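You operate a simulated robot arm through the tools that you are given. There is no shell and no other tool. Be economical: measure what you need, move in short steps, check, and stop when the job is done.

You are at the controls of a simulated two-armed robot. One attempt, no reset.

Task
Hold the purple bucket on the top of the fitting bench steady with one hand and put the orange housing in it with the other.

Only the result counts: the job must be done as asked and must still hold three seconds after the hand-in. Knocking over, shifting, dropping, spilling or breaking anything else fails it.

Robot
Two 7-joint arms with two-finger parallel grippers on one trunk, on a base that drives. Base frame: it is fixed to the floor where the robot stands at the start and does not move with it; the origin is under the middle of the robot, x ahead of it, y to its left, z up. Readings come in cm, rad, newtons and seconds.
The left shoulder is at the start at [12.4, 17.1, 116.2], the right one opposite. With the tool pointing down near the work surface each hand reaches from about 40 to 90 cm from the robot's upright axis, wherever it stands, measured 20 degrees to its own side. Places, roughly: orange housing (4x4x3 cm) [-120, -150, 80]; purple bucket [100, -75, 100]. Payload 4.4 kg a hand.
The TCP of each hand is the grasp point between the finger pads, 2.3 cm short of the fingertips. In the tool frame z runs along the fingers and y along their closing line. Largest opening 9.4 cm; finger width 3.8, thickness 1; the body of the gripper, 5.4 by 9.6 cm, starts 3.9 cm behind the TCP.
Orientation is told as [roll, pitch, yaw] about the base's x, y, z axes, in that order, counted from this pose: with the fingers straight down and closing along the base's y, the tool's x points along the base's -x, its y along +y and its z along -z.

Tools
- The arms move only by the tool arm_command. It takes "left_series", "right_series" or both (then of equal length, played together; a hand with none holds still); each is a list of rows, each an object (a shift or turn left out is 0, a gripper value left out holds the last) with "delta_pos": the shift along the base's x, y, z in cm, a list of three; "dr": the turn, a rotation vector about the base's x, y, z in rad, a list of three. In form: [{"delta_pos": [dx, dy, dz], "dr": [rx, ry, rz]}, ...]. A call has 1 to 20 rows; each row shifts and turns the commanded pose from where the row before left it. "left_claw" and "right_claw" are, for a hand that has rows, the gripper command, from -1 (shut) to 1 (fully open), values between in proportion, set as the call begins (left out, the last holds). Rows are played at 5 a second. More than 5 cm and 0.15 rad between two rows, or a gripper value outside its range, and nothing of the call is played. A pose out of reach is approached as far as the arm can. The call stops where the force on the tool passes 40 N (or 10 N more than at its start, if that is more) or the arm is blocked; 0.2 s more then pass. Each finger travels about 7.2 cm/s and halts on what it meets, pressing with about 29 N; the grip force reading is that of the motor and also rises with nothing between the fingers. The clock runs only during rows and for 0.2 s after the last one: add rows that do not move to give the fingers time. It gives the time, the measured TCP pose, the force on the tool (base axes), the opening and the grip force at its end, in the units of the frame above (readings bear some noise), with the torque about the TCP (base axes, N m) and any sound that the robot's microphone picked up.
- Cameras (640 x 400 px; columns grow to the right, rows downward): "scene" is now at [23.65, -0.58, 129.51]; the picture's right is [-0.05, -1.00, 0.00], its down [-0.65, 0.03, -0.76] and it looks along [0.76, -0.04, -0.65] (base axes); focal length 253 px, centre (320, 200). "left" rides on the left gripper at [8.6, -1.6, -7.5] in its tool frame; the picture's right is [0.18, 0.98, 0.00], its down [-0.58, 0.11, -0.81] and it looks along [-0.79, 0.15, 0.59] (tool axes); focal length 243 px, centre (320, 200). "right" rides on the right gripper at [8.6, 1.6, -7.5] in its tool frame; the picture's right is [-0.18, 0.98, 0.00], its down [-0.58, -0.11, -0.81] and it looks along [-0.79, -0.15, 0.59] (tool axes); focal length 243 px, centre (320, 200). There is no depth. A picture from a camera that has moved, and an enlarged one, comes with that camera's place and axes in the base frame and with its lens.
- grab_frame(camera): a new picture of that camera. The clock stands still meanwhile.
- raise_lower(by): slides the trunk up (or, below 0, down) by that many cm; the arms and the scene camera ride with it, the base frame stays. It gives what a move gives, with no picture.
- steer(legs): drives the robot by 1 to 6 legs, each [ahead, left, turn to the left] in cm, cm and rad, along the robot's own axes; the way and the turn of a leg run together, so that a leg with both is an arc; at most 150 cm and 3.142 rad a leg. The arms and the cameras ride along, it lands a little off, and it stops where it bumps. It gives what a move gives.
- pan_tilt(pan, tilt): turns the head with the scene camera to pan (to the left, within 1.396 rad either way) and tilt (down, from -0.506 to 1.204), counted from straight ahead of the robot. It gives what a move gives.
- close_up(camera, box): a new picture of the part [left, top, right, bottom] of that camera's present view, enlarged. The clock stands still meanwhile.
- sign_off(): hands the job in; it is judged then, once.

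Work in short steps. Places have to be worked out from the pictures, the camera data and where the tool is seen: move nearer, look again, correct. Check each grasp and each placing, and mend what went wrong. You have 135 turns and 102 pictures in all, those below and enlarged ones among them. Open the grippers and draw the arms clear of the work before you hand the job in, unless the task says otherwise; then end with one line.

The tools are called after "Request:" by a JSON object that holds its "api" and its "payload". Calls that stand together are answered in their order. arm_command: Moves the arms, as the interface text tells. Its arguments: {"type":"object","properties":{"left_series":{"type":"array","items":{"type":"object","properties":{"delta_pos":{"type":"array","items":{"type":"number"}},"dr":{"type":"array","items":{"type":"number"}}}}},"left_claw":{"type":"number"},"right_series":{"type":"array","items":{"type":"object","properties":{"delta_pos":{"type":"array","items":{"type":"number"}},"dr":{"type":"array","items":{"type":"number"}}}}},"right_claw":{"type":"number"}},"required":[]} The other tools are called the same way: raise_lower (by) slides the trunk up or down; steer (legs) drives the base; pan_tilt (pan, tilt) turns the head that bears the scene camera; grab_frame (camera) takes a picture; close_up (camera, box) takes an enlarged picture of a part of a camera's view; sign_off () hands the job in.

At the start:

```text
time_s: 0.0
left_ee_pos: [57.35, 31.13, 103.91]
left_tool_rot: [0.001, 0.0, 0.0]
left_contact_force: [-0.3, -0.6, 0.1]
left_moment: [-0.04, -0.03, 0.03]
left_grip_width: 9.41
left_gripper_force: 0.0
right_ee_pos: [48.65, -24.61, 104.15]
right_tool_rot: [0.0, 0.001, 0.0]
right_contact_force: [0.3, -0.2, -0.3]
right_moment: [-0.01, -0.02, 0.0]
right_grip_width: 9.41
right_gripper_force: 0.0
trunk travel left (down, up): [-17.5, 21.3]
robot x, y, heading: [-0.01, -0.13, 0.003]
head pan, tilt: [-0.047, 0.709]
```

scene: 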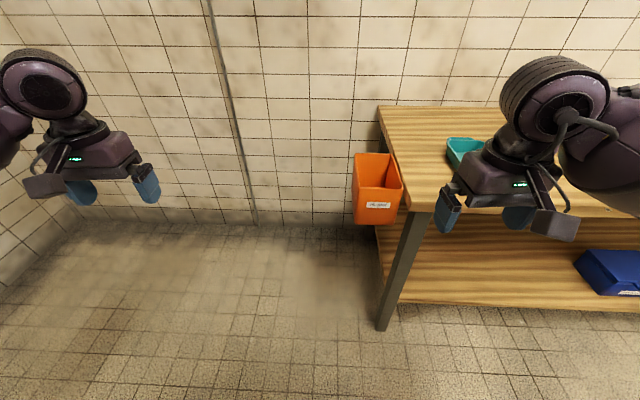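
right: 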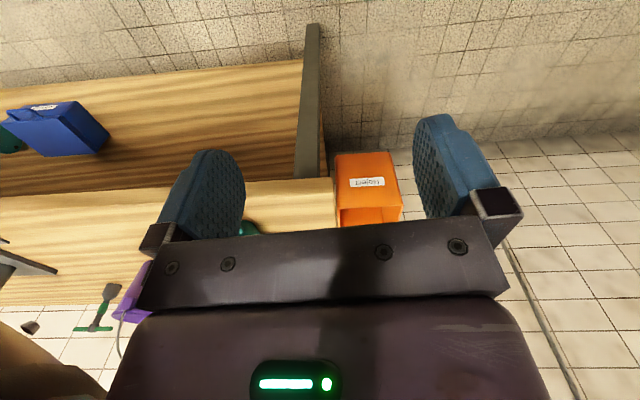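
left: 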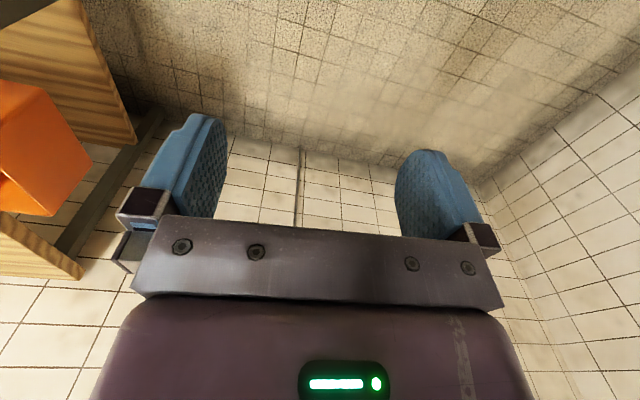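

The bench with the bucket is ahead to the right; the housing is behind to the right. I look toward the bucket first.

Request:
{"api": "pan_tilt", "payload": {"pan": -0.7, "tilt": 0.45}}

Request:
{"api": "grab_frame", "payload": {"camera": "scene"}}

Request:
{"api": "pan_tilt", "payload": {"pan": -1.396, "tilt": 0.45}}

Request:
{"api": "grab_frame", "payload": {"camera": "scene"}}

```text
time_s: 1.0
left_ee_pos: [57.39, 31.14, 103.81]
left_tool_rot: [0.0, 0.0, 0.002]
left_contact_force: [0.2, 0.3, -0.5]
left_moment: [0.0, 0.05, -0.05]
left_grip_width: 9.39
left_gripper_force: 0.1
right_ee_pos: [48.55, -24.71, 104.14]
right_tool_rot: [0.0, 0.0, 0.0]
right_contact_force: [-0.8, 0.4, -0.1]
right_moment: [-0.01, -0.02, 0.02]
right_grip_width: 9.43
right_gripper_force: 0.1
trunk travel left (down, up): [-17.5, 21.3]
robot x, y, heading: [-0.13, -0.12, 0.003]
head pan, tilt: [-0.7, 0.45]
```

```text
98 pictures are left
camera scene: at [22.23, -6.1, 131.8], right [-0.64, -0.77, 0.0], down [-0.33, 0.28, -0.9], along [0.69, -0.58, -0.44], focal length 253 px, centre (320, 200)
```

scene: 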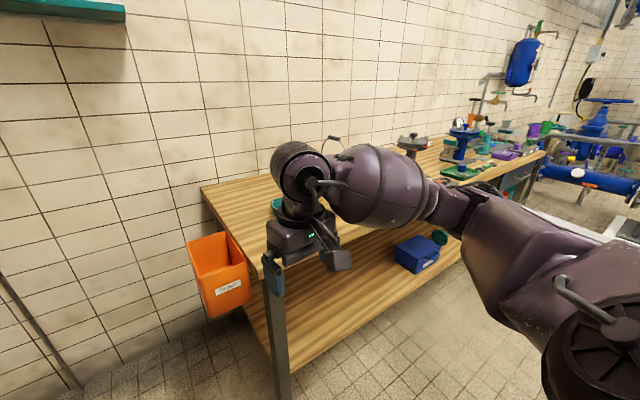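

```text
time_s: 2.1
left_ee_pos: [57.39, 30.99, 104.1]
left_tool_rot: [-0.001, 0.0, 0.003]
left_contact_force: [0.1, 0.0, 0.4]
left_moment: [0.01, 0.0, 0.01]
left_grip_width: 9.4
left_gripper_force: 0.0
right_ee_pos: [48.62, -24.6, 104.26]
right_tool_rot: [0.001, 0.0, 0.0]
right_contact_force: [-0.3, -0.6, 0.0]
right_moment: [-0.01, 0.02, 0.02]
right_grip_width: 9.37
right_gripper_force: 0.1
trunk travel left (down, up): [-17.5, 21.3]
robot x, y, heading: [-0.0, 0.22, 0.001]
head pan, tilt: [-1.396, 0.45]
```

```text
97 pictures are left
camera scene: at [16.8, -9.24, 131.8], right [-0.98, -0.17, 0.0], down [-0.08, 0.43, -0.9], along [0.16, -0.89, -0.44], focal length 253 px, centre (320, 200)
```

scene: 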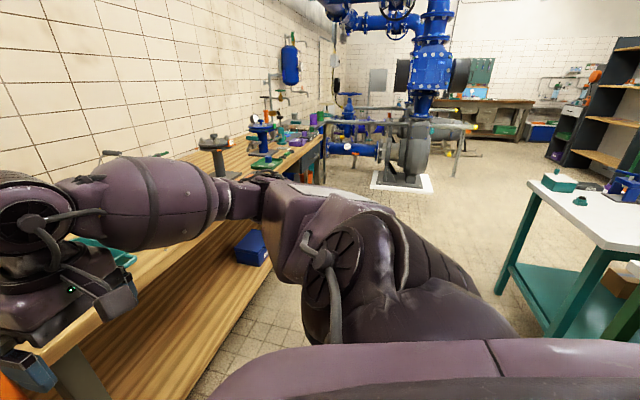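

Bench front edge is near x≈64, so I back away a little and turn right toward the green table where the housing probably is.

Request:
{"api": "steer", "payload": {"legs": [[-20, 0, 0], [0, 0, -1.4]]}}

Request:
{"api": "pan_tilt", "payload": {"pan": -0.6, "tilt": 0.4}}

Request:
{"api": "grab_frame", "payload": {"camera": "scene"}}

Request:
{"api": "pan_tilt", "payload": {"pan": 0.7, "tilt": 0.4}}

Request:
{"api": "grab_frame", "payload": {"camera": "scene"}}

```text
time_s: 7.1
left_ee_pos: [22.17, -49.69, 103.9]
left_tool_rot: [-0.001, 0.0, -1.364]
left_contact_force: [-0.3, 0.7, 0.0]
left_moment: [-0.02, -0.02, -0.03]
left_grip_width: 9.41
left_gripper_force: 0.0
right_ee_pos: [-34.1, -52.75, 104.15]
right_tool_rot: [0.0, 0.0, -1.362]
right_contact_force: [-0.4, -0.5, 0.2]
right_moment: [0.01, 0.02, -0.01]
right_grip_width: 9.43
right_gripper_force: 0.2
trunk travel left (down, up): [-17.5, 21.3]
robot x, y, heading: [-20.39, 0.34, -1.364]
head pan, tilt: [-1.396, 0.45]
```

```text
time_s: 8.2
left_ee_pos: [22.21, -49.78, 103.78]
left_tool_rot: [0.0, -0.001, -1.364]
left_contact_force: [-0.1, 1.7, 0.2]
left_moment: [0.01, -0.03, -0.03]
left_grip_width: 9.37
left_gripper_force: 0.1
right_ee_pos: [-34.02, -52.79, 104.15]
right_tool_rot: [0.0, 0.0, -1.364]
right_contact_force: [0.7, 0.5, 0.5]
right_moment: [0.0, 0.01, -0.01]
right_grip_width: 9.39
right_gripper_force: 0.0
trunk travel left (down, up): [-17.5, 21.3]
robot x, y, heading: [-20.16, 0.1, -1.36]
head pan, tilt: [-0.6, 0.4]
```

```text
96 pictures are left
camera scene: at [-20.53, -23.7, 132.27], right [-0.92, 0.38, 0.0], down [0.15, 0.36, -0.92], along [-0.35, -0.85, -0.39], focal length 253 px, centre (320, 200)
```

scene: 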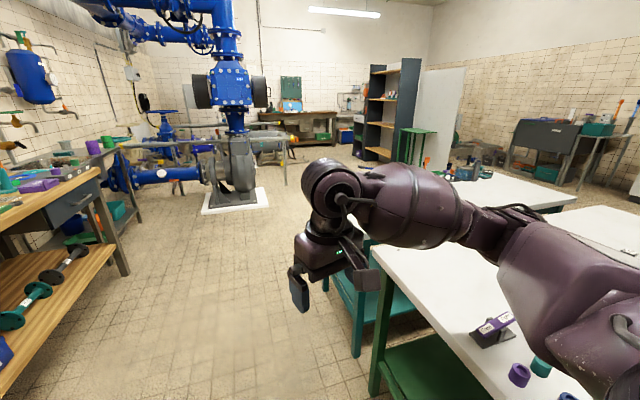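

```text
time_s: 9.7
left_ee_pos: [22.19, -49.71, 103.87]
left_tool_rot: [0.0, 0.001, -1.363]
left_contact_force: [-0.9, 0.8, 0.6]
left_moment: [0.01, 0.03, -0.01]
left_grip_width: 9.38
left_gripper_force: 0.1
right_ee_pos: [-34.04, -52.76, 104.22]
right_tool_rot: [-0.001, 0.0, -1.363]
right_contact_force: [-0.1, 0.3, 0.7]
right_moment: [0.01, -0.01, 0.0]
right_grip_width: 9.43
right_gripper_force: 0.0
trunk travel left (down, up): [-17.5, 21.3]
robot x, y, heading: [-19.89, 0.08, -1.364]
head pan, tilt: [0.7, 0.4]
```

```text
95 pictures are left
camera scene: at [-9.68, -20.85, 132.27], right [-0.62, -0.79, 0.0], down [-0.31, 0.24, -0.92], along [0.73, -0.57, -0.39], focal length 253 px, centre (320, 200)
```

scene: 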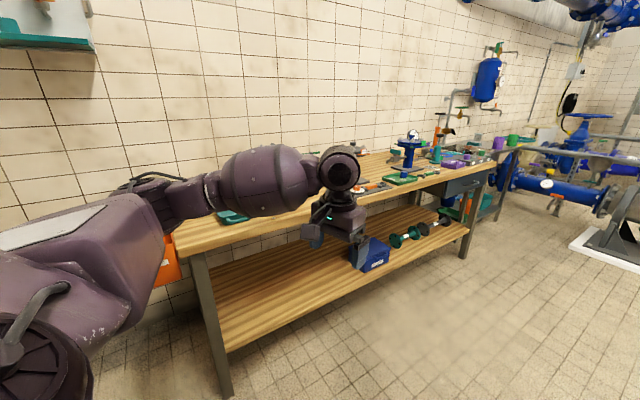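

Two white tables stand to the right; I look further right for the housing.

Request:
{"api": "pan_tilt", "payload": {"pan": -1.3, "tilt": 0.6}}

Request:
{"api": "grab_frame", "payload": {"camera": "scene"}}

Request:
{"api": "grab_frame", "payload": {"camera": "right"}}

Request:
{"api": "grab_frame", "payload": {"camera": "left"}}

```text
time_s: 11.6
left_ee_pos: [22.24, -49.78, 103.77]
left_tool_rot: [0.001, 0.001, -1.361]
left_contact_force: [0.2, -0.3, 0.2]
left_moment: [-0.01, 0.01, 0.01]
left_grip_width: 9.41
left_gripper_force: 0.1
right_ee_pos: [-34.11, -52.7, 104.23]
right_tool_rot: [0.001, -0.001, -1.363]
right_contact_force: [0.5, 0.6, -0.4]
right_moment: [-0.01, 0.0, -0.01]
right_grip_width: 9.39
right_gripper_force: 0.1
trunk travel left (down, up): [-17.5, 21.3]
robot x, y, heading: [-19.9, 0.06, -1.362]
head pan, tilt: [-1.3, 0.6]
```

```text
94 pictures are left
camera scene: at [-24.82, -19.22, 130.45], right [-0.46, 0.89, 0.0], down [0.5, 0.26, -0.83], along [-0.73, -0.38, -0.56], focal length 253 px, centre (320, 200)
```

scene: 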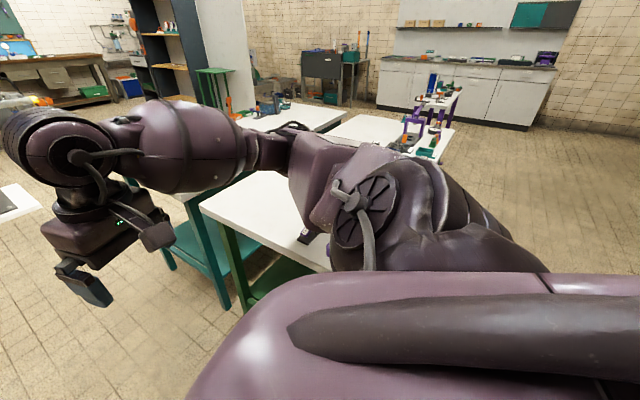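

```text
93 pictures are left
camera right: at [-34.25, -43.9, 111.73], right [1.0, 0.02, 0.0], down [0.01, -0.59, 0.81], along [0.02, -0.81, -0.59], focal length 243 px, centre (320, 200)
```

right: 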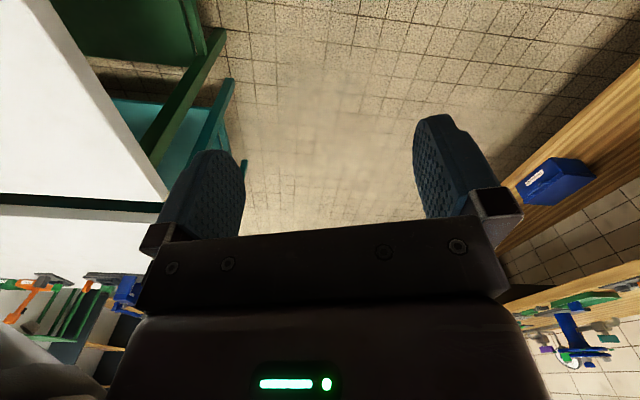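

```text
92 pictures are left
camera left: at [18.76, -41.54, 111.19], right [0.92, 0.38, 0.0], down [0.23, -0.55, 0.81], along [0.31, -0.74, -0.59], focal length 243 px, centre (320, 200)
```

left: 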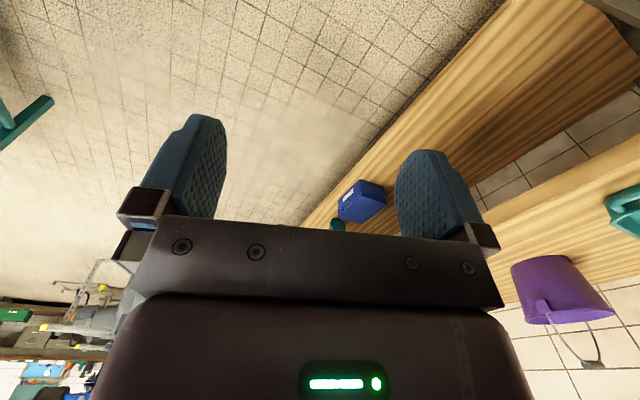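

The purple bucket is on the bench (left camera). A white table's near edge lies near x≈-66; the second table begins at y≈-92. I drive along the aisle toward y≈-140 and turn to face it.

Request:
{"api": "steer", "payload": {"legs": [[134, -30, 0], [0, 0, -1.2]]}}

Request:
{"api": "pan_tilt", "payload": {"pan": -0.4, "tilt": 0.5}}

Request:
{"api": "grab_frame", "payload": {"camera": "scene"}}

```text
time_s: 21.5
left_ee_pos: [-53.12, -195.36, 103.85]
left_tool_rot: [0.001, -0.001, -2.567]
left_contact_force: [0.2, -0.1, 0.3]
left_moment: [0.0, 0.0, -0.02]
left_grip_width: 9.39
left_gripper_force: 0.0
right_ee_pos: [-76.07, -143.93, 104.27]
right_tool_rot: [0.001, -0.001, -2.568]
right_contact_force: [0.0, 0.8, 0.7]
right_moment: [0.03, -0.02, 0.0]
right_grip_width: 9.41
right_gripper_force: 0.0
trunk travel left (down, up): [-17.5, 21.3]
robot x, y, heading: [-21.86, -138.29, -2.569]
head pan, tilt: [-1.3, 0.6]
```

```text
time_s: 22.7
left_ee_pos: [-53.14, -195.47, 104.01]
left_tool_rot: [-0.001, 0.0, -2.568]
left_contact_force: [0.2, -1.2, -1.0]
left_moment: [-0.02, -0.01, -0.04]
left_grip_width: 9.41
left_gripper_force: 0.1
right_ee_pos: [-76.01, -144.01, 104.12]
right_tool_rot: [0.0, 0.001, -2.569]
right_contact_force: [0.4, 0.1, -0.1]
right_moment: [0.01, 0.01, 0.02]
right_grip_width: 9.38
right_gripper_force: 0.1
trunk travel left (down, up): [-17.5, 21.3]
robot x, y, heading: [-21.59, -138.32, -2.569]
head pan, tilt: [-0.4, 0.499]
```

```text
91 pictures are left
camera scene: at [-43.69, -148.22, 131.35], right [-0.17, 0.98, 0.0], down [0.47, 0.08, -0.88], along [-0.86, -0.15, -0.48], focal length 253 px, centre (320, 200)
```

scene: 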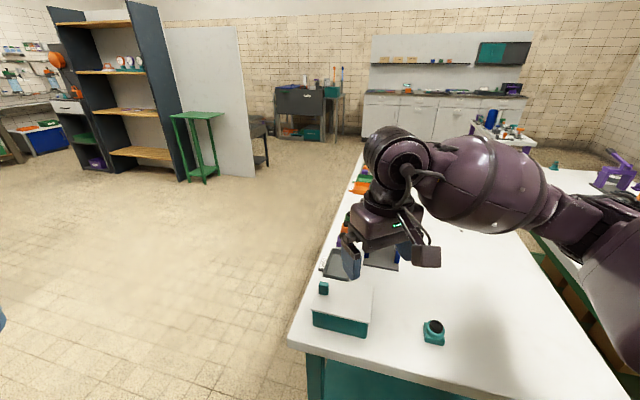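

The arm hides part of the table; I view with the right hand camera and a close-up.

Request:
{"api": "grab_frame", "payload": {"camera": "right"}}

Request:
{"api": "close_up", "payload": {"camera": "scene", "box": [280, 150, 460, 360]}}

```text
90 pictures are left
camera right: at [-67.9, -140.6, 111.73], right [0.38, -0.93, 0.0], down [-0.55, -0.22, 0.81], along [-0.75, -0.31, -0.59], focal length 243 px, centre (320, 200)
```

right: 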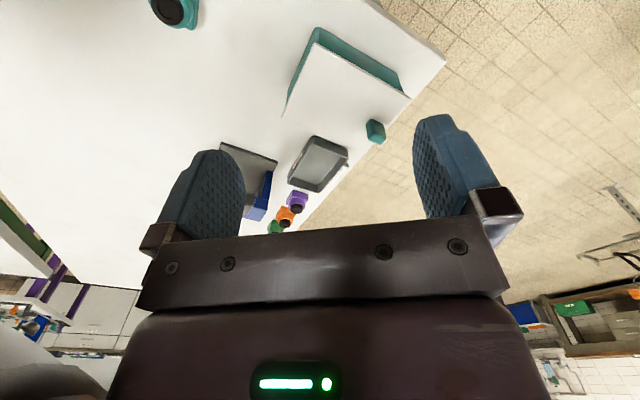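

```text
1.90 times, centred on (370, 255) of scene
camera zoom: at [-43.69, -148.22, 131.35], right [-0.17, 0.98, 0.0], down [0.47, 0.08, -0.88], along [-0.86, -0.15, -0.48], focal length 483 px, centre (225, 95)
```

zoom: 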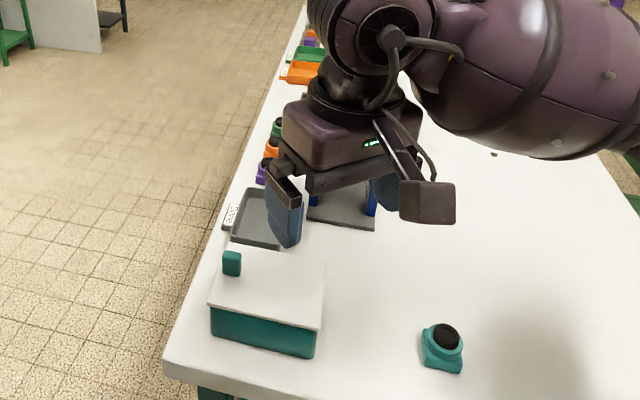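

Orange housing is near (-117,-152), between a purple and a green one in a row. I drive around the table corner to about (-52,-205), heading ≈2.79, so the right hand reaches it.

Request:
{"api": "steer", "payload": {"legs": [[62, 41, 0], [0, 0, -0.92]]}}

Request:
{"api": "pan_tilt", "payload": {"pan": -0.2, "tilt": 0.7}}

Request:
{"api": "grab_frame", "payload": {"camera": "scene"}}

Request:
{"api": "grab_frame", "payload": {"camera": "right"}}

```text
time_s: 29.1
left_ee_pos: [-116.67, -216.8, 103.92]
left_tool_rot: [0.0, 0.001, 2.812]
left_contact_force: [0.4, 0.3, -0.4]
left_moment: [-0.04, 0.02, -0.01]
left_grip_width: 9.43
left_gripper_force: 0.1
right_ee_pos: [-90.41, -166.93, 104.16]
right_tool_rot: [0.0, 0.0, 2.813]
right_contact_force: [-0.8, 0.1, 0.9]
right_moment: [-0.02, 0.0, 0.01]
right_grip_width: 9.4
right_gripper_force: 0.0
trunk travel left (down, up): [-17.5, 21.3]
robot x, y, heading: [-52.07, -206.03, 2.813]
head pan, tilt: [-0.4, 0.499]
```

```text
time_s: 29.8
left_ee_pos: [-116.61, -216.95, 103.85]
left_tool_rot: [0.001, 0.0, 2.813]
left_contact_force: [0.0, 0.6, -0.1]
left_moment: [0.01, -0.02, -0.02]
left_grip_width: 9.41
left_gripper_force: 0.0
right_ee_pos: [-90.5, -166.91, 104.2]
right_tool_rot: [0.0, -0.002, 2.812]
right_contact_force: [-0.4, 0.3, -0.2]
right_moment: [-0.01, 0.01, 0.03]
right_grip_width: 9.42
right_gripper_force: 0.0
trunk travel left (down, up): [-17.5, 21.3]
robot x, y, heading: [-52.52, -205.71, 2.808]
head pan, tilt: [-0.201, 0.7]
```

```text
88 pictures are left
camera scene: at [-74.17, -196.98, 129.59], right [0.51, 0.86, 0.0], down [0.55, -0.33, -0.77], along [-0.66, 0.39, -0.64], focal length 253 px, centre (320, 200)
```

scene: 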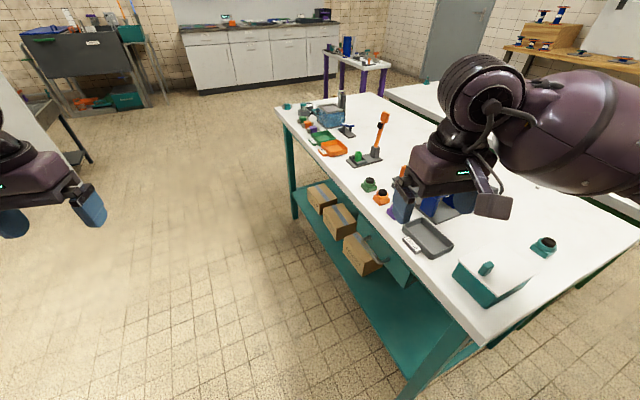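

```text
87 pictures are left
camera right: at [-82.74, -171.33, 111.72], right [-0.49, -0.87, 0.0], down [-0.51, 0.29, 0.81], along [-0.7, 0.4, -0.59], focal length 243 px, centre (320, 200)
```

right: 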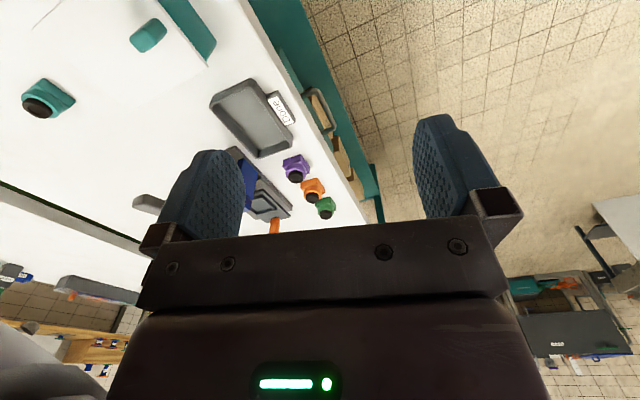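

Two views put the orange housing at about (-116.3,-150.3). A stand with blue posts lies some 12 cm beyond it. I bring the right hand above it at z≈99, turning the fingers to close along y.

Request:
{"api": "arm_command", "payload": {"right_series": [{"delta_pos": [-3.2, 2.05, -0.6], "dr": [0, 0, 0.041]}, {"delta_pos": [-3.2, 2.05, -0.6], "dr": [0, 0, 0.041]}, {"delta_pos": [-3.2, 2.05, -0.6], "dr": [0, 0, 0.041]}, {"delta_pos": [-3.2, 2.05, -0.6], "dr": [0, 0, 0.041]}, {"delta_pos": [-3.2, 2.05, -0.6], "dr": [0, 0, 0.041]}, {"delta_pos": [-3.2, 2.05, -0.6], "dr": [0, 0, 0.041]}, {"delta_pos": [-3.2, 2.05, -0.6], "dr": [0, 0, 0.041]}, {"delta_pos": [-3.2, 2.05, -0.6], "dr": [0, 0, 0.041]}], "right_claw": 1}}

Request:
{"api": "grab_frame", "payload": {"camera": "right"}}

Request:
{"api": "close_up", "payload": {"camera": "scene", "box": [300, 120, 500, 290]}}

```text
time_s: 31.6
left_ee_pos: [-116.8, -216.87, 103.79]
left_tool_rot: [0.0, 0.001, 2.81]
left_contact_force: [-0.3, -0.3, -0.3]
left_moment: [-0.04, -0.02, 0.01]
left_grip_width: 9.37
left_gripper_force: 0.0
right_ee_pos: [-116.22, -150.71, 99.35]
right_tool_rot: [0.001, 0.0, 3.14]
right_contact_force: [0.5, 0.1, 0.6]
right_moment: [-0.01, 0.01, 0.01]
right_grip_width: 9.39
right_gripper_force: 0.0
trunk travel left (down, up): [-17.5, 21.3]
robot x, y, heading: [-51.94, -205.93, 2.809]
head pan, tilt: [-0.201, 0.7]
```

```text
86 pictures are left
camera right: at [-107.52, -152.31, 106.93], right [-0.18, -0.98, 0.0], down [-0.58, 0.11, 0.81], along [-0.79, 0.15, -0.59], focal length 243 px, centre (320, 200)
```

right: 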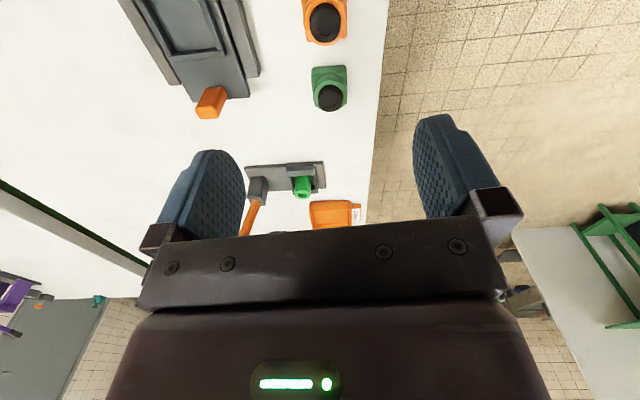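

```text
2.35 times, centred on (400, 205) of scene
camera zoom: at [-74.25, -197.0, 129.56], right [0.51, 0.86, 0.0], down [0.56, -0.33, -0.76], along [-0.66, 0.39, -0.64], focal length 596 px, centre (132, 188)
```

zoom: 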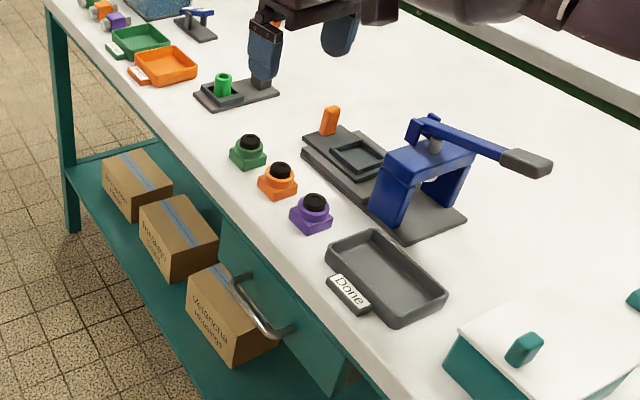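

The housing is square, black cap on top, aligned with the table; right camera puts it at ~(-115.4,-151.2). I narrow the fingers to ~7 cm and go down to z≈90 with a small shift, then look.

Request:
{"api": "arm_command", "payload": {"right_series": [{"delta_pos": [0.3, -0.2, -3]}, {"delta_pos": [0.2, -0.1, -3]}, {"delta_pos": [0, 0, -3.3]}, {}], "right_claw": 0.5}}

Request:
{"api": "grab_frame", "payload": {"camera": "right"}}

Request:
{"api": "close_up", "payload": {"camera": "scene", "box": [320, 130, 460, 250]}}

```text
time_s: 32.6
left_ee_pos: [-116.52, -216.94, 103.97]
left_tool_rot: [0.0, -0.001, 2.812]
left_contact_force: [-0.4, 0.0, -0.2]
left_moment: [-0.01, 0.0, -0.01]
left_grip_width: 9.4
left_gripper_force: 0.0
right_ee_pos: [-115.56, -150.94, 90.36]
right_tool_rot: [-0.002, 0.0, 3.139]
right_contact_force: [0.8, 0.0, 0.3]
right_moment: [-0.02, 0.01, 0.0]
right_grip_width: 7.04
right_gripper_force: 0.0
trunk travel left (down, up): [-17.5, 21.3]
robot x, y, heading: [-52.33, -206.06, 2.811]
head pan, tilt: [-0.201, 0.7]
```

```text
84 pictures are left
camera right: at [-106.87, -152.56, 97.82], right [-0.19, -0.98, 0.0], down [-0.58, 0.11, 0.81], along [-0.79, 0.15, -0.59], focal length 243 px, centre (320, 200)
```

right: 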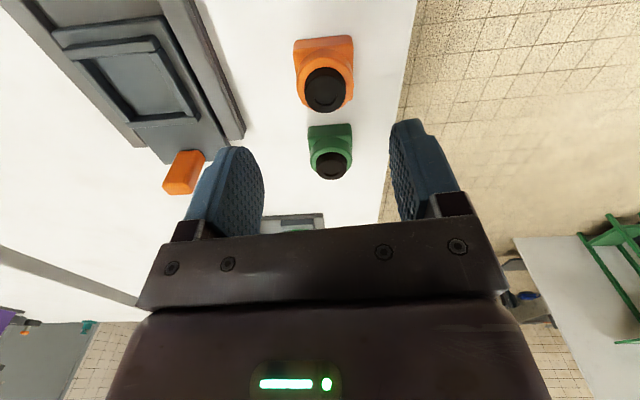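

```text
3.33 times, centred on (390, 190) of scene
camera zoom: at [-74.12, -197.01, 129.61], right [0.51, 0.86, 0.0], down [0.56, -0.33, -0.77], along [-0.66, 0.39, -0.64], focal length 844 px, centre (87, 233)
```

zoom: 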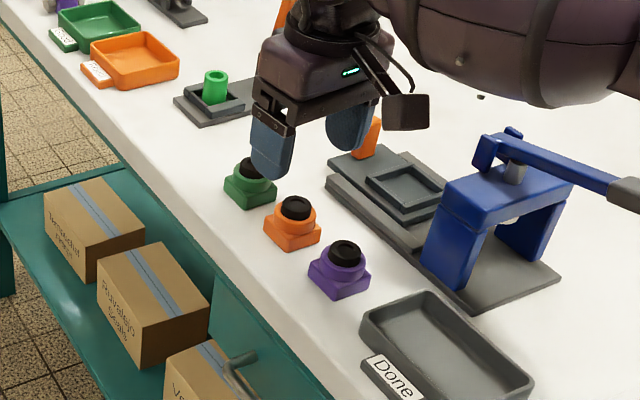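

Refined estimate: housing centre at (-115.6,-151.35). I descend to z≈81.5 with a slight y shift and watch the force.

Request:
{"api": "arm_command", "payload": {"right_series": [{"delta_pos": [0, -0.4, -3]}, {"delta_pos": [0, 0, -3]}, {"delta_pos": [0, 0, -1.5]}, {"delta_pos": [0, 0, -1.2]}, {}]}}

Request:
{"api": "grab_frame", "payload": {"camera": "right"}}

Request:
{"api": "close_up", "payload": {"camera": "scene", "box": [320, 130, 460, 250]}}

```text
time_s: 33.8
left_ee_pos: [-116.65, -216.79, 103.94]
left_tool_rot: [-0.001, 0.0, 2.812]
left_contact_force: [0.3, -0.1, 0.1]
left_moment: [0.04, 0.0, -0.04]
left_grip_width: 9.4
left_gripper_force: 0.1
right_ee_pos: [-115.4, -151.18, 83.48]
right_tool_rot: [-0.001, -0.001, 3.138]
right_contact_force: [0.5, 0.2, 0.4]
right_moment: [-0.02, -0.01, 0.01]
right_grip_width: 7.05
right_gripper_force: 0.1
right hand out of reach, approached as far as the arm can: row 3, 4
trunk travel left (down, up): [-17.5, 21.3]
robot x, y, heading: [-52.23, -205.98, 2.813]
head pan, tilt: [-0.201, 0.7]
```

```text
82 pictures are left
camera right: at [-106.83, -152.89, 90.99], right [-0.19, -0.98, 0.0], down [-0.58, 0.11, 0.81], along [-0.79, 0.15, -0.59], focal length 243 px, centre (320, 200)
```

right: 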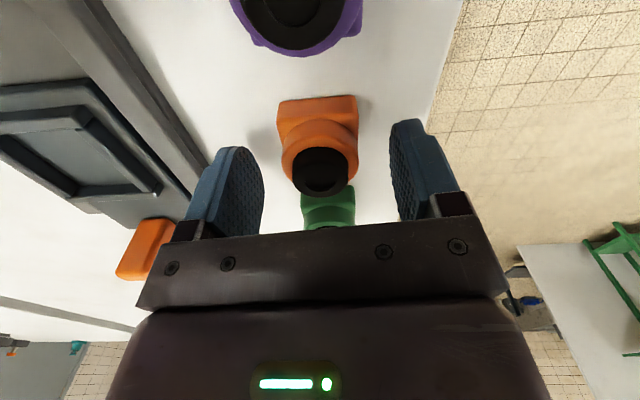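

```text
3.33 times, centred on (390, 190) of scene
camera zoom: at [-74.16, -196.98, 129.59], right [0.51, 0.86, 0.0], down [0.56, -0.33, -0.76], along [-0.66, 0.39, -0.64], focal length 844 px, centre (87, 233)
```

zoom: 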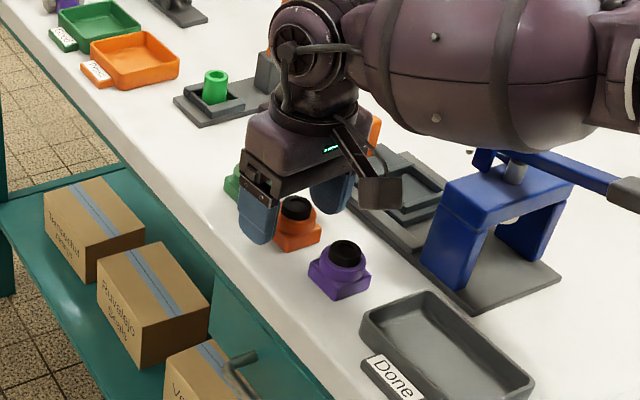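

Arm at reach limit at z=83.5, fingers straddle the housing well. I lower the trunk by 2.2 cm instead.

Request:
{"api": "raise_lower", "payload": {"by": -2.2}}

Request:
{"api": "grab_frame", "payload": {"camera": "right"}}

```text
time_s: 34.3
left_ee_pos: [-116.77, -216.86, 102.53]
left_tool_rot: [0.002, 0.006, 2.813]
left_contact_force: [0.4, 0.3, -0.2]
left_moment: [-0.01, 0.02, 0.0]
left_grip_width: 9.4
left_gripper_force: 0.1
right_ee_pos: [-115.46, -151.27, 82.31]
right_tool_rot: [0.001, 0.006, 3.139]
right_contact_force: [2.0, -1.1, 8.3]
right_moment: [0.31, 0.11, -0.14]
right_grip_width: 6.98
right_gripper_force: 0.1
trunk travel left (down, up): [-16.5, 22.4]
robot x, y, heading: [-52.57, -205.98, 2.809]
head pan, tilt: [-0.201, 0.7]
stopped: the force on the tool passed its limit at 79 N (the readings are from after the stop); the commanded pose is now the measured one
```

```text
80 pictures are left
camera right: at [-106.8, -152.91, 89.88], right [-0.19, -0.98, 0.0], down [-0.59, 0.11, 0.8], along [-0.79, 0.15, -0.6], focal length 243 px, centre (320, 200)
```

right: 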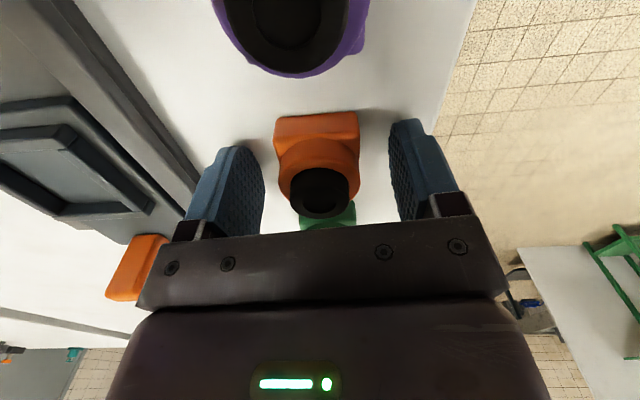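

The tips met the tabletop (z≈80). I back off 0.4 cm and close on the housing.

Request:
{"api": "arm_command", "payload": {"right_series": [{"delta_pos": [0, 0, 0.5]}, {}]}}

Request:
{"api": "arm_command", "payload": {"right_series": [{}, {}, {}, {}, {}], "right_claw": -1}}

Request:
{"api": "grab_frame", "payload": {"camera": "right"}}

```text
time_s: 34.9
left_ee_pos: [-116.77, -216.82, 102.37]
left_tool_rot: [0.001, 0.009, 2.813]
left_contact_force: [-0.1, -0.1, 0.4]
left_moment: [-0.02, 0.0, -0.02]
left_grip_width: 9.42
left_gripper_force: 0.1
right_ee_pos: [-115.47, -151.4, 82.56]
right_tool_rot: [0.005, 0.01, 3.14]
right_contact_force: [0.2, 0.1, -0.5]
right_moment: [0.05, -0.01, 0.03]
right_grip_width: 7.05
right_gripper_force: 0.1
trunk travel left (down, up): [-16.5, 22.4]
robot x, y, heading: [-52.04, -205.99, 2.815]
head pan, tilt: [-0.201, 0.7]
```

```text
time_s: 36.1
left_ee_pos: [-116.81, -216.65, 102.4]
left_tool_rot: [-0.001, 0.008, 2.812]
left_contact_force: [0.6, -0.3, -0.7]
left_moment: [0.0, -0.01, -0.05]
left_grip_width: 9.38
left_gripper_force: 0.0
right_ee_pos: [-115.39, -151.26, 82.66]
right_tool_rot: [0.004, 0.009, 3.138]
right_contact_force: [0.1, -0.7, 0.0]
right_moment: [-0.01, 0.01, 0.01]
right_grip_width: 3.73
right_gripper_force: 28.9
trunk travel left (down, up): [-16.5, 22.4]
robot x, y, heading: [-52.07, -206.09, 2.814]
head pan, tilt: [-0.201, 0.7]
```

```text
79 pictures are left
camera right: at [-106.83, -152.9, 90.2], right [-0.19, -0.98, 0.0], down [-0.59, 0.11, 0.8], along [-0.79, 0.15, -0.6], focal length 243 px, centre (320, 200)
```

right: 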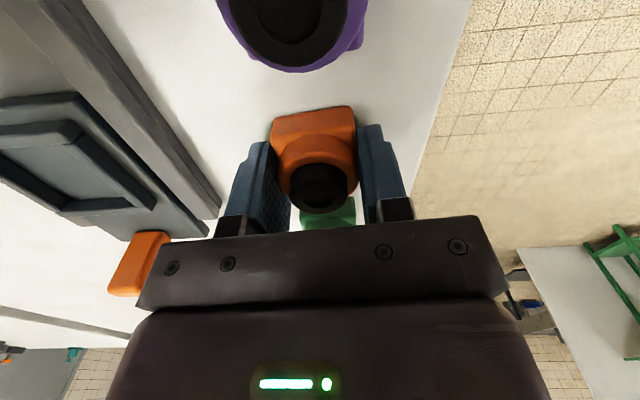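

Grip is firm at 3.7 cm. I lift straight up and look.

Request:
{"api": "arm_command", "payload": {"right_series": [{"delta_pos": [0, 0, 1]}, {"delta_pos": [0, 0, 2]}, {"delta_pos": [0, 0, 4]}, {"delta_pos": [0, 0, 4]}, {"delta_pos": [0, 0, 4]}, {"delta_pos": [0, 0, 4]}, {"delta_pos": [0, 0, 4]}]}}

Request:
{"api": "grab_frame", "payload": {"camera": "right"}}

Request:
{"api": "grab_frame", "payload": {"camera": "scene"}}

```text
time_s: 37.7
left_ee_pos: [-116.79, -216.93, 102.55]
left_tool_rot: [0.0, 0.01, 2.812]
left_contact_force: [1.1, -0.5, 0.7]
left_moment: [-0.01, 0.02, 0.0]
left_grip_width: 9.4
left_gripper_force: 0.1
right_ee_pos: [-115.46, -151.13, 105.83]
right_tool_rot: [0.002, 0.007, 3.138]
right_contact_force: [0.5, 0.1, -1.7]
right_moment: [0.03, 0.07, 0.0]
right_grip_width: 3.75
right_gripper_force: 28.6
trunk travel left (down, up): [-16.5, 22.4]
robot x, y, heading: [-52.01, -206.28, 2.81]
head pan, tilt: [-0.201, 0.7]
```

```text
78 pictures are left
camera right: at [-106.9, -152.79, 113.32], right [-0.19, -0.98, 0.0], down [-0.59, 0.11, 0.8], along [-0.79, 0.15, -0.6], focal length 243 px, centre (320, 200)
```

right: 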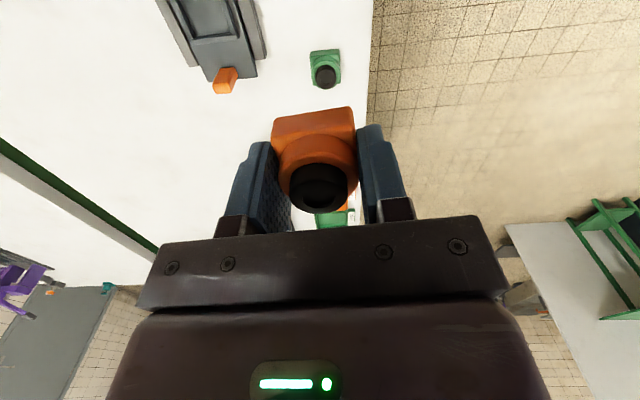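

```text
77 pictures are left
camera scene: at [-75.07, -196.69, 128.42], right [0.51, 0.86, 0.0], down [0.56, -0.33, -0.77], along [-0.66, 0.39, -0.64], focal length 253 px, centre (320, 200)
```

scene: 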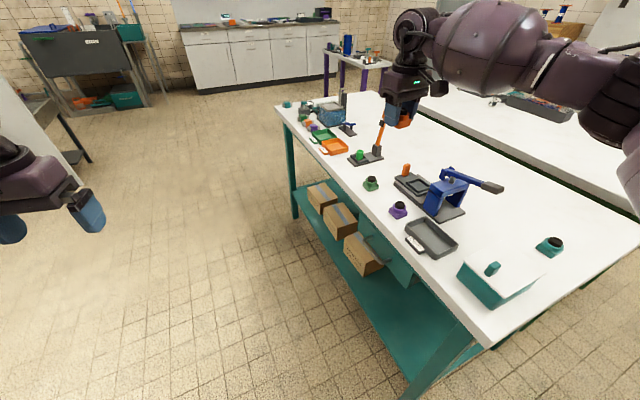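

Housing held well, neighbours untouched. I draw the right arm back over the aisle, raise the trunk, then back away.

Request:
{"api": "arm_command", "payload": {"right_series": [{"delta_pos": [3.2, -2.05, 0], "dr": [0, 0, -0.041]}, {"delta_pos": [3.2, -2.05, 0], "dr": [0, 0, -0.041]}, {"delta_pos": [3.2, -2.05, 0], "dr": [0, 0, -0.041]}, {"delta_pos": [3.2, -2.05, 0], "dr": [0, 0, -0.041]}, {"delta_pos": [3.2, -2.05, 0], "dr": [0, 0, -0.041]}, {"delta_pos": [3.2, -2.05, 0], "dr": [0, 0, -0.041]}, {"delta_pos": [3.2, -2.05, 0], "dr": [0, 0, -0.041]}, {"delta_pos": [3.2, -2.05, 0], "dr": [0, 0, -0.041]}]}}

Request:
{"api": "raise_lower", "payload": {"by": 20}}

Request:
{"api": "steer", "payload": {"legs": [[-34, -29, 0], [0, 0, -1.4], [0, 0, -1.41]]}}

Request:
{"api": "pan_tilt", "payload": {"pan": 0.5, "tilt": 0.5}}

Request:
{"api": "grab_frame", "payload": {"camera": "scene"}}

Request:
{"api": "grab_frame", "payload": {"camera": "right"}}

```text
time_s: 39.5
left_ee_pos: [-116.67, -216.73, 102.49]
left_tool_rot: [0.001, 0.009, 2.811]
left_contact_force: [-0.3, 0.4, 0.3]
left_moment: [-0.02, 0.0, 0.03]
left_grip_width: 9.39
left_gripper_force: 0.0
right_ee_pos: [-89.88, -167.6, 105.49]
right_tool_rot: [0.004, 0.008, 2.81]
right_contact_force: [1.5, -0.7, -1.7]
right_moment: [-0.02, 0.01, 0.01]
right_grip_width: 3.73
right_gripper_force: 29.6
trunk travel left (down, up): [-16.5, 22.4]
robot x, y, heading: [-52.1, -205.99, 2.811]
head pan, tilt: [-0.201, 0.7]
```

```text
time_s: 41.6
left_ee_pos: [-116.77, -216.78, 122.33]
left_tool_rot: [0.001, 0.009, 2.812]
left_contact_force: [0.1, 0.6, 0.1]
left_moment: [0.03, -0.01, 0.01]
left_grip_width: 9.39
left_gripper_force: 0.1
right_ee_pos: [-89.76, -167.74, 125.57]
right_tool_rot: [0.001, 0.008, 2.81]
right_contact_force: [-0.4, -0.5, -2.3]
right_moment: [0.01, 0.0, 0.0]
right_grip_width: 3.73
right_gripper_force: 29.0
trunk travel left (down, up): [-36.5, 2.4]
robot x, y, heading: [-52.36, -205.68, 2.807]
head pan, tilt: [-0.201, 0.7]
```

```text
time_s: 51.7
left_ee_pos: [46.38, -157.64, 122.33]
left_tool_rot: [0.001, 0.008, 0.012]
left_contact_force: [0.4, 0.4, -0.1]
left_moment: [0.01, -0.02, 0.01]
left_grip_width: 9.4
left_gripper_force: 0.0
right_ee_pos: [37.54, -212.96, 125.61]
right_tool_rot: [0.004, 0.008, 0.014]
right_contact_force: [-0.6, 0.1, -0.8]
right_moment: [-0.01, 0.02, -0.02]
right_grip_width: 3.74
right_gripper_force: 29.1
trunk travel left (down, up): [-36.5, 2.4]
robot x, y, heading: [-10.66, -189.68, 0.013]
head pan, tilt: [-0.201, 0.7]
```

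```text
time_s: 52.7
left_ee_pos: [46.35, -157.68, 122.41]
left_tool_rot: [0.0, 0.011, 0.015]
left_contact_force: [-0.8, 0.3, -1.0]
left_moment: [0.02, 0.01, 0.01]
left_grip_width: 9.42
left_gripper_force: 0.0
right_ee_pos: [37.68, -212.89, 125.72]
right_tool_rot: [0.004, 0.009, 0.014]
right_contact_force: [0.9, 0.3, -1.8]
right_moment: [0.0, 0.0, -0.02]
right_grip_width: 3.74
right_gripper_force: 29.4
trunk travel left (down, up): [-36.5, 2.4]
robot x, y, heading: [-11.0, -190.08, 0.019]
head pan, tilt: [0.499, 0.499]
```

```text
76 pictures are left
camera scene: at [2.78, -185.15, 151.39], right [0.49, -0.87, 0.0], down [-0.42, -0.23, -0.88], along [0.76, 0.43, -0.48], focal length 253 px, centre (320, 200)
```

scene: 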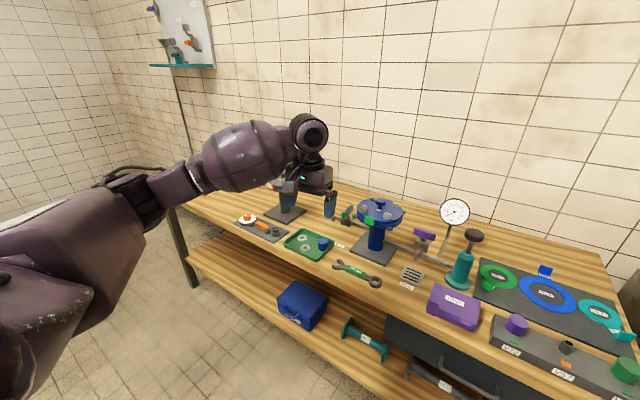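

```text
75 pictures are left
camera right: at [29.02, -211.41, 133.22], right [0.17, 0.99, 0.0], down [0.59, -0.1, 0.8], along [0.79, -0.14, -0.6], focal length 243 px, centre (320, 200)
```

right: 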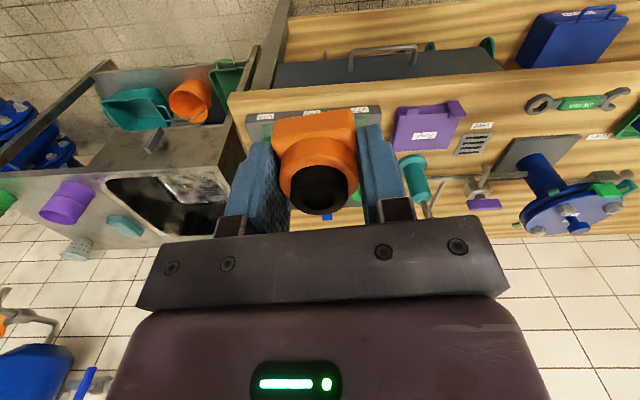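

Moving left along the bench to roughly y≈-80, staying at x≈-5.

Request:
{"api": "steer", "payload": {"legs": [[5, 110, 0]]}}

Request:
{"api": "pan_tilt", "payload": {"pan": 0.0, "tilt": 0.5}}

Request:
{"api": "grab_frame", "payload": {"camera": "scene"}}

```text
time_s: 62.6
left_ee_pos: [49.52, -48.68, 122.44]
left_tool_rot: [0.0, 0.009, 0.017]
left_contact_force: [0.1, 0.3, 0.7]
left_moment: [-0.01, 0.02, 0.0]
left_grip_width: 9.42
left_gripper_force: 0.0
right_ee_pos: [41.04, -104.13, 125.73]
right_tool_rot: [0.001, 0.01, 0.019]
right_contact_force: [0.8, 0.1, -0.9]
right_moment: [-0.01, -0.02, 0.03]
right_grip_width: 3.75
right_gripper_force: 29.1
trunk travel left (down, up): [-36.5, 2.4]
robot x, y, heading: [-7.25, -80.73, 0.017]
head pan, tilt: [0.499, 0.499]
```

```text
time_s: 63.5
left_ee_pos: [49.54, -48.69, 122.41]
left_tool_rot: [0.0, 0.009, 0.017]
left_contact_force: [-0.1, -0.6, 0.4]
left_moment: [0.01, 0.0, -0.01]
left_grip_width: 9.43
left_gripper_force: 0.1
right_ee_pos: [40.94, -104.05, 125.63]
right_tool_rot: [0.002, 0.01, 0.017]
right_contact_force: [0.6, -0.3, -1.6]
right_moment: [-0.01, -0.01, -0.02]
right_grip_width: 3.72
right_gripper_force: 29.1
trunk travel left (down, up): [-36.5, 2.4]
robot x, y, heading: [-7.37, -81.09, 0.019]
head pan, tilt: [0.0, 0.499]
```

```text
74 pictures are left
camera scene: at [7.23, -80.73, 151.39], right [0.02, -1.0, 0.0], down [-0.48, -0.01, -0.88], along [0.88, 0.02, -0.48], focal length 253 px, centre (320, 200)
```

scene: 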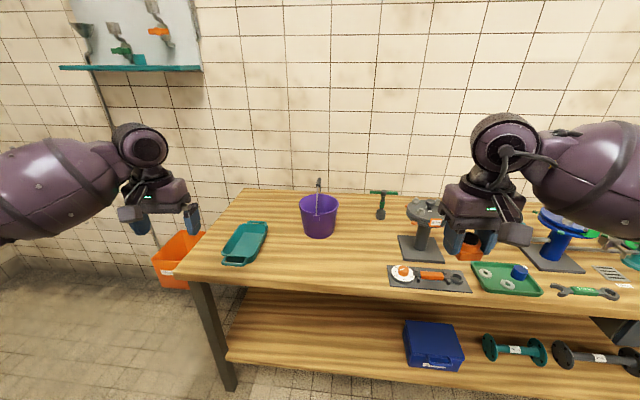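

The bucket is on the bench ahead with its bail up. I zoom in on it.

Request:
{"api": "close_up", "payload": {"camera": "scene", "box": [270, 165, 370, 250]}}

Request:
{"api": "grab_frame", "payload": {"camera": "left"}}

```text
4.71 times, centred on (320, 208) of scene
camera zoom: at [7.23, -80.73, 151.39], right [0.02, -1.0, 0.0], down [-0.48, -0.01, -0.88], along [0.88, 0.02, -0.48], focal length 1192 px, centre (320, 165)
```

zoom: 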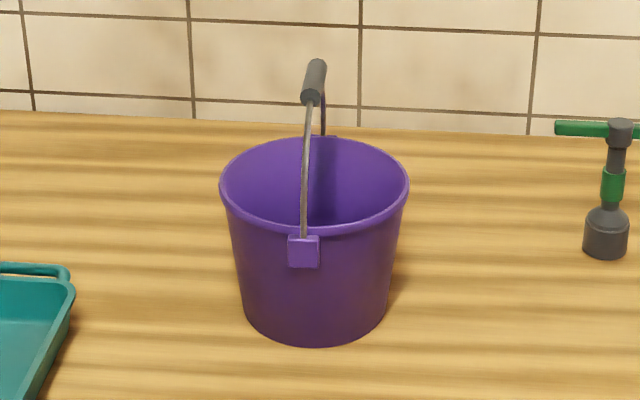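

```text
72 pictures are left
camera left: at [40.93, -50.43, 129.8], right [-0.2, 0.98, 0.0], down [0.59, 0.12, 0.8], along [0.78, 0.16, -0.6], focal length 243 px, centre (320, 200)
```

left: 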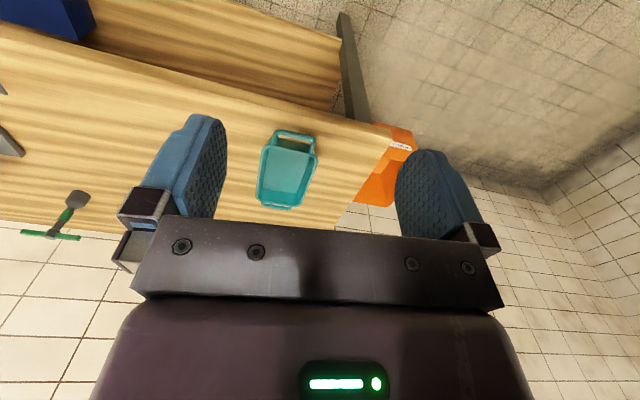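

Estimates: bench top z≈86, bucket axis ≈(98.6,-78.3), rim z≈99.5, radius≈8.3, bail in the x–z plane up to z≈110. I drive up to x≈28.

Request:
{"api": "steer", "payload": {"legs": [[35, 2, -0.015]]}}

Request:
{"api": "pan_tilt", "payload": {"pan": 0.0, "tilt": 0.65}}

Request:
{"api": "grab_frame", "payload": {"camera": "scene"}}

Request:
{"api": "grab_frame", "payload": {"camera": "left"}}

```text
time_s: 65.8
left_ee_pos: [84.87, -46.51, 122.49]
left_tool_rot: [0.0, 0.011, 0.013]
left_contact_force: [0.3, 1.1, 0.0]
left_moment: [0.01, -0.02, -0.02]
left_grip_width: 9.39
left_gripper_force: 0.0
right_ee_pos: [75.94, -101.83, 125.59]
right_tool_rot: [0.001, 0.009, 0.011]
right_contact_force: [-0.1, -0.6, -1.0]
right_moment: [0.03, -0.03, 0.0]
right_grip_width: 3.76
right_gripper_force: 28.6
trunk travel left (down, up): [-36.5, 2.4]
robot x, y, heading: [27.78, -78.43, 0.008]
head pan, tilt: [0.0, 0.499]
```

```text
time_s: 66.5
left_ee_pos: [84.8, -46.53, 122.4]
left_tool_rot: [0.0, 0.008, 0.013]
left_contact_force: [-0.2, -0.1, 0.0]
left_moment: [-0.01, 0.0, -0.04]
left_grip_width: 9.38
left_gripper_force: 0.0
right_ee_pos: [75.94, -101.83, 125.61]
right_tool_rot: [0.0, 0.009, 0.01]
right_contact_force: [0.3, 0.9, -2.1]
right_moment: [0.0, -0.02, 0.0]
right_grip_width: 3.76
right_gripper_force: 29.5
trunk travel left (down, up): [-36.5, 2.4]
robot x, y, heading: [27.79, -78.29, 0.014]
head pan, tilt: [0.0, 0.649]
```

```text
71 pictures are left
camera scene: at [41.87, -78.32, 150.06], right [0.01, -1.0, 0.0], down [-0.6, -0.01, -0.8], along [0.8, 0.01, -0.6], focal length 253 px, centre (320, 200)
```

scene: 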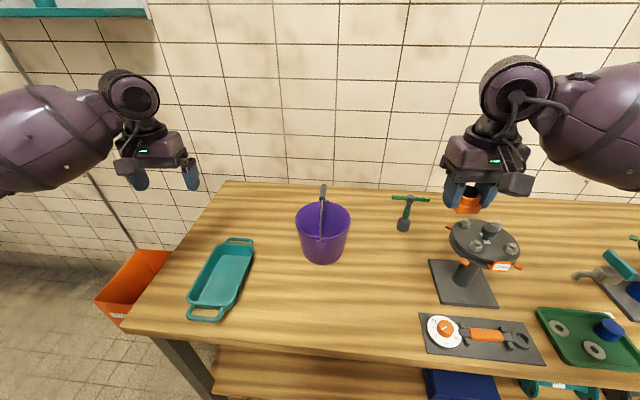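

```text
70 pictures are left
camera left: at [76.16, -48.2, 129.81], right [-0.2, 0.98, 0.0], down [0.59, 0.12, 0.8], along [0.79, 0.16, -0.6], focal length 243 px, centre (320, 200)
```

left: 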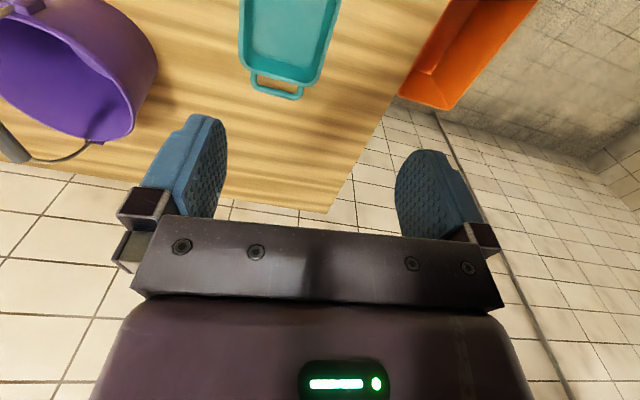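

Request:
{"api": "close_up", "payload": {"camera": "scene", "box": [280, 175, 370, 270]}}

```text
4.21 times, centred on (325, 222) of scene
camera zoom: at [41.87, -78.32, 150.06], right [0.01, -1.0, 0.0], down [-0.6, -0.01, -0.8], along [0.8, 0.01, -0.6], focal length 1067 px, centre (299, 105)
```

zoom: 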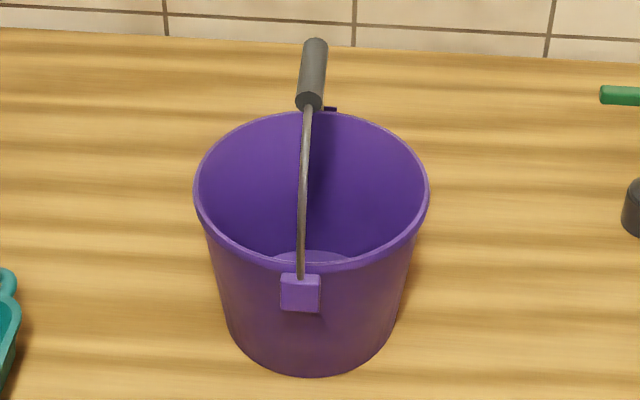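

Triangulating: bucket axis (99.8,-78.5), rim z≈98.8, radius≈8.5. I bring the left hand above the left wall of the bucket at (99.8,-70.4), z≈108, and check.

Request:
{"api": "arm_command", "payload": {"left_series": [{"delta_pos": [2.5, -3.98, 0]}, {"delta_pos": [2.5, -3.98, 0]}, {"delta_pos": [2.5, -3.98, 0]}, {"delta_pos": [2.5, -3.98, 0]}, {"delta_pos": [2.5, -3.98, 0]}, {"delta_pos": [2.5, -3.98, 0]}, {"delta_pos": [0, 0, -4]}, {"delta_pos": [0, 0, -4]}, {"delta_pos": [0, 0, -4]}, {"delta_pos": [0, 0, -2]}, {}], "left_claw": 0.7}}

Request:
{"api": "grab_frame", "payload": {"camera": "left"}}

Request:
{"api": "close_up", "payload": {"camera": "scene", "box": [240, 130, 400, 270]}}

```text
time_s: 68.9
left_ee_pos: [99.89, -70.45, 108.29]
left_tool_rot: [0.0, 0.008, 0.011]
left_contact_force: [0.8, 0.2, -0.6]
left_moment: [-0.04, -0.02, -0.02]
left_grip_width: 7.98
left_gripper_force: 0.1
right_ee_pos: [75.92, -101.86, 125.6]
right_tool_rot: [0.001, 0.008, 0.013]
right_contact_force: [0.7, 0.1, -2.5]
right_moment: [0.02, 0.0, -0.01]
right_grip_width: 3.76
right_gripper_force: 28.8
trunk travel left (down, up): [-36.5, 2.4]
robot x, y, heading: [28.0, -78.08, 0.009]
head pan, tilt: [0.0, 0.649]
```

```text
68 pictures are left
camera left: at [91.18, -72.16, 115.64], right [-0.2, 0.98, 0.0], down [0.59, 0.12, 0.8], along [0.79, 0.16, -0.6], focal length 243 px, centre (320, 200)
```

left: 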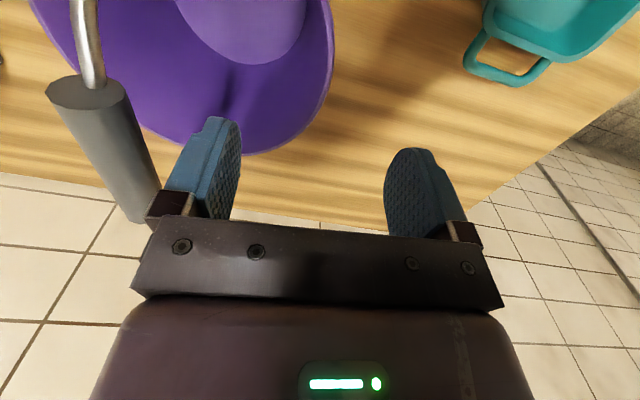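

```text
2.86 times, centred on (320, 200) of scene
camera zoom: at [41.88, -78.3, 150.06], right [0.01, -1.0, 0.0], down [-0.6, -0.01, -0.8], along [0.8, 0.01, -0.6], focal length 724 px, centre (320, 200)
```

zoom: 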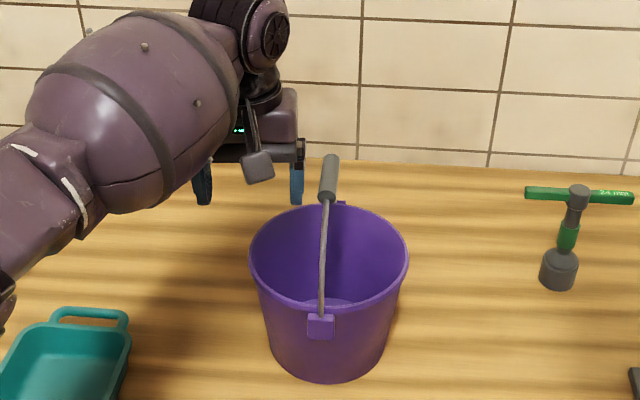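

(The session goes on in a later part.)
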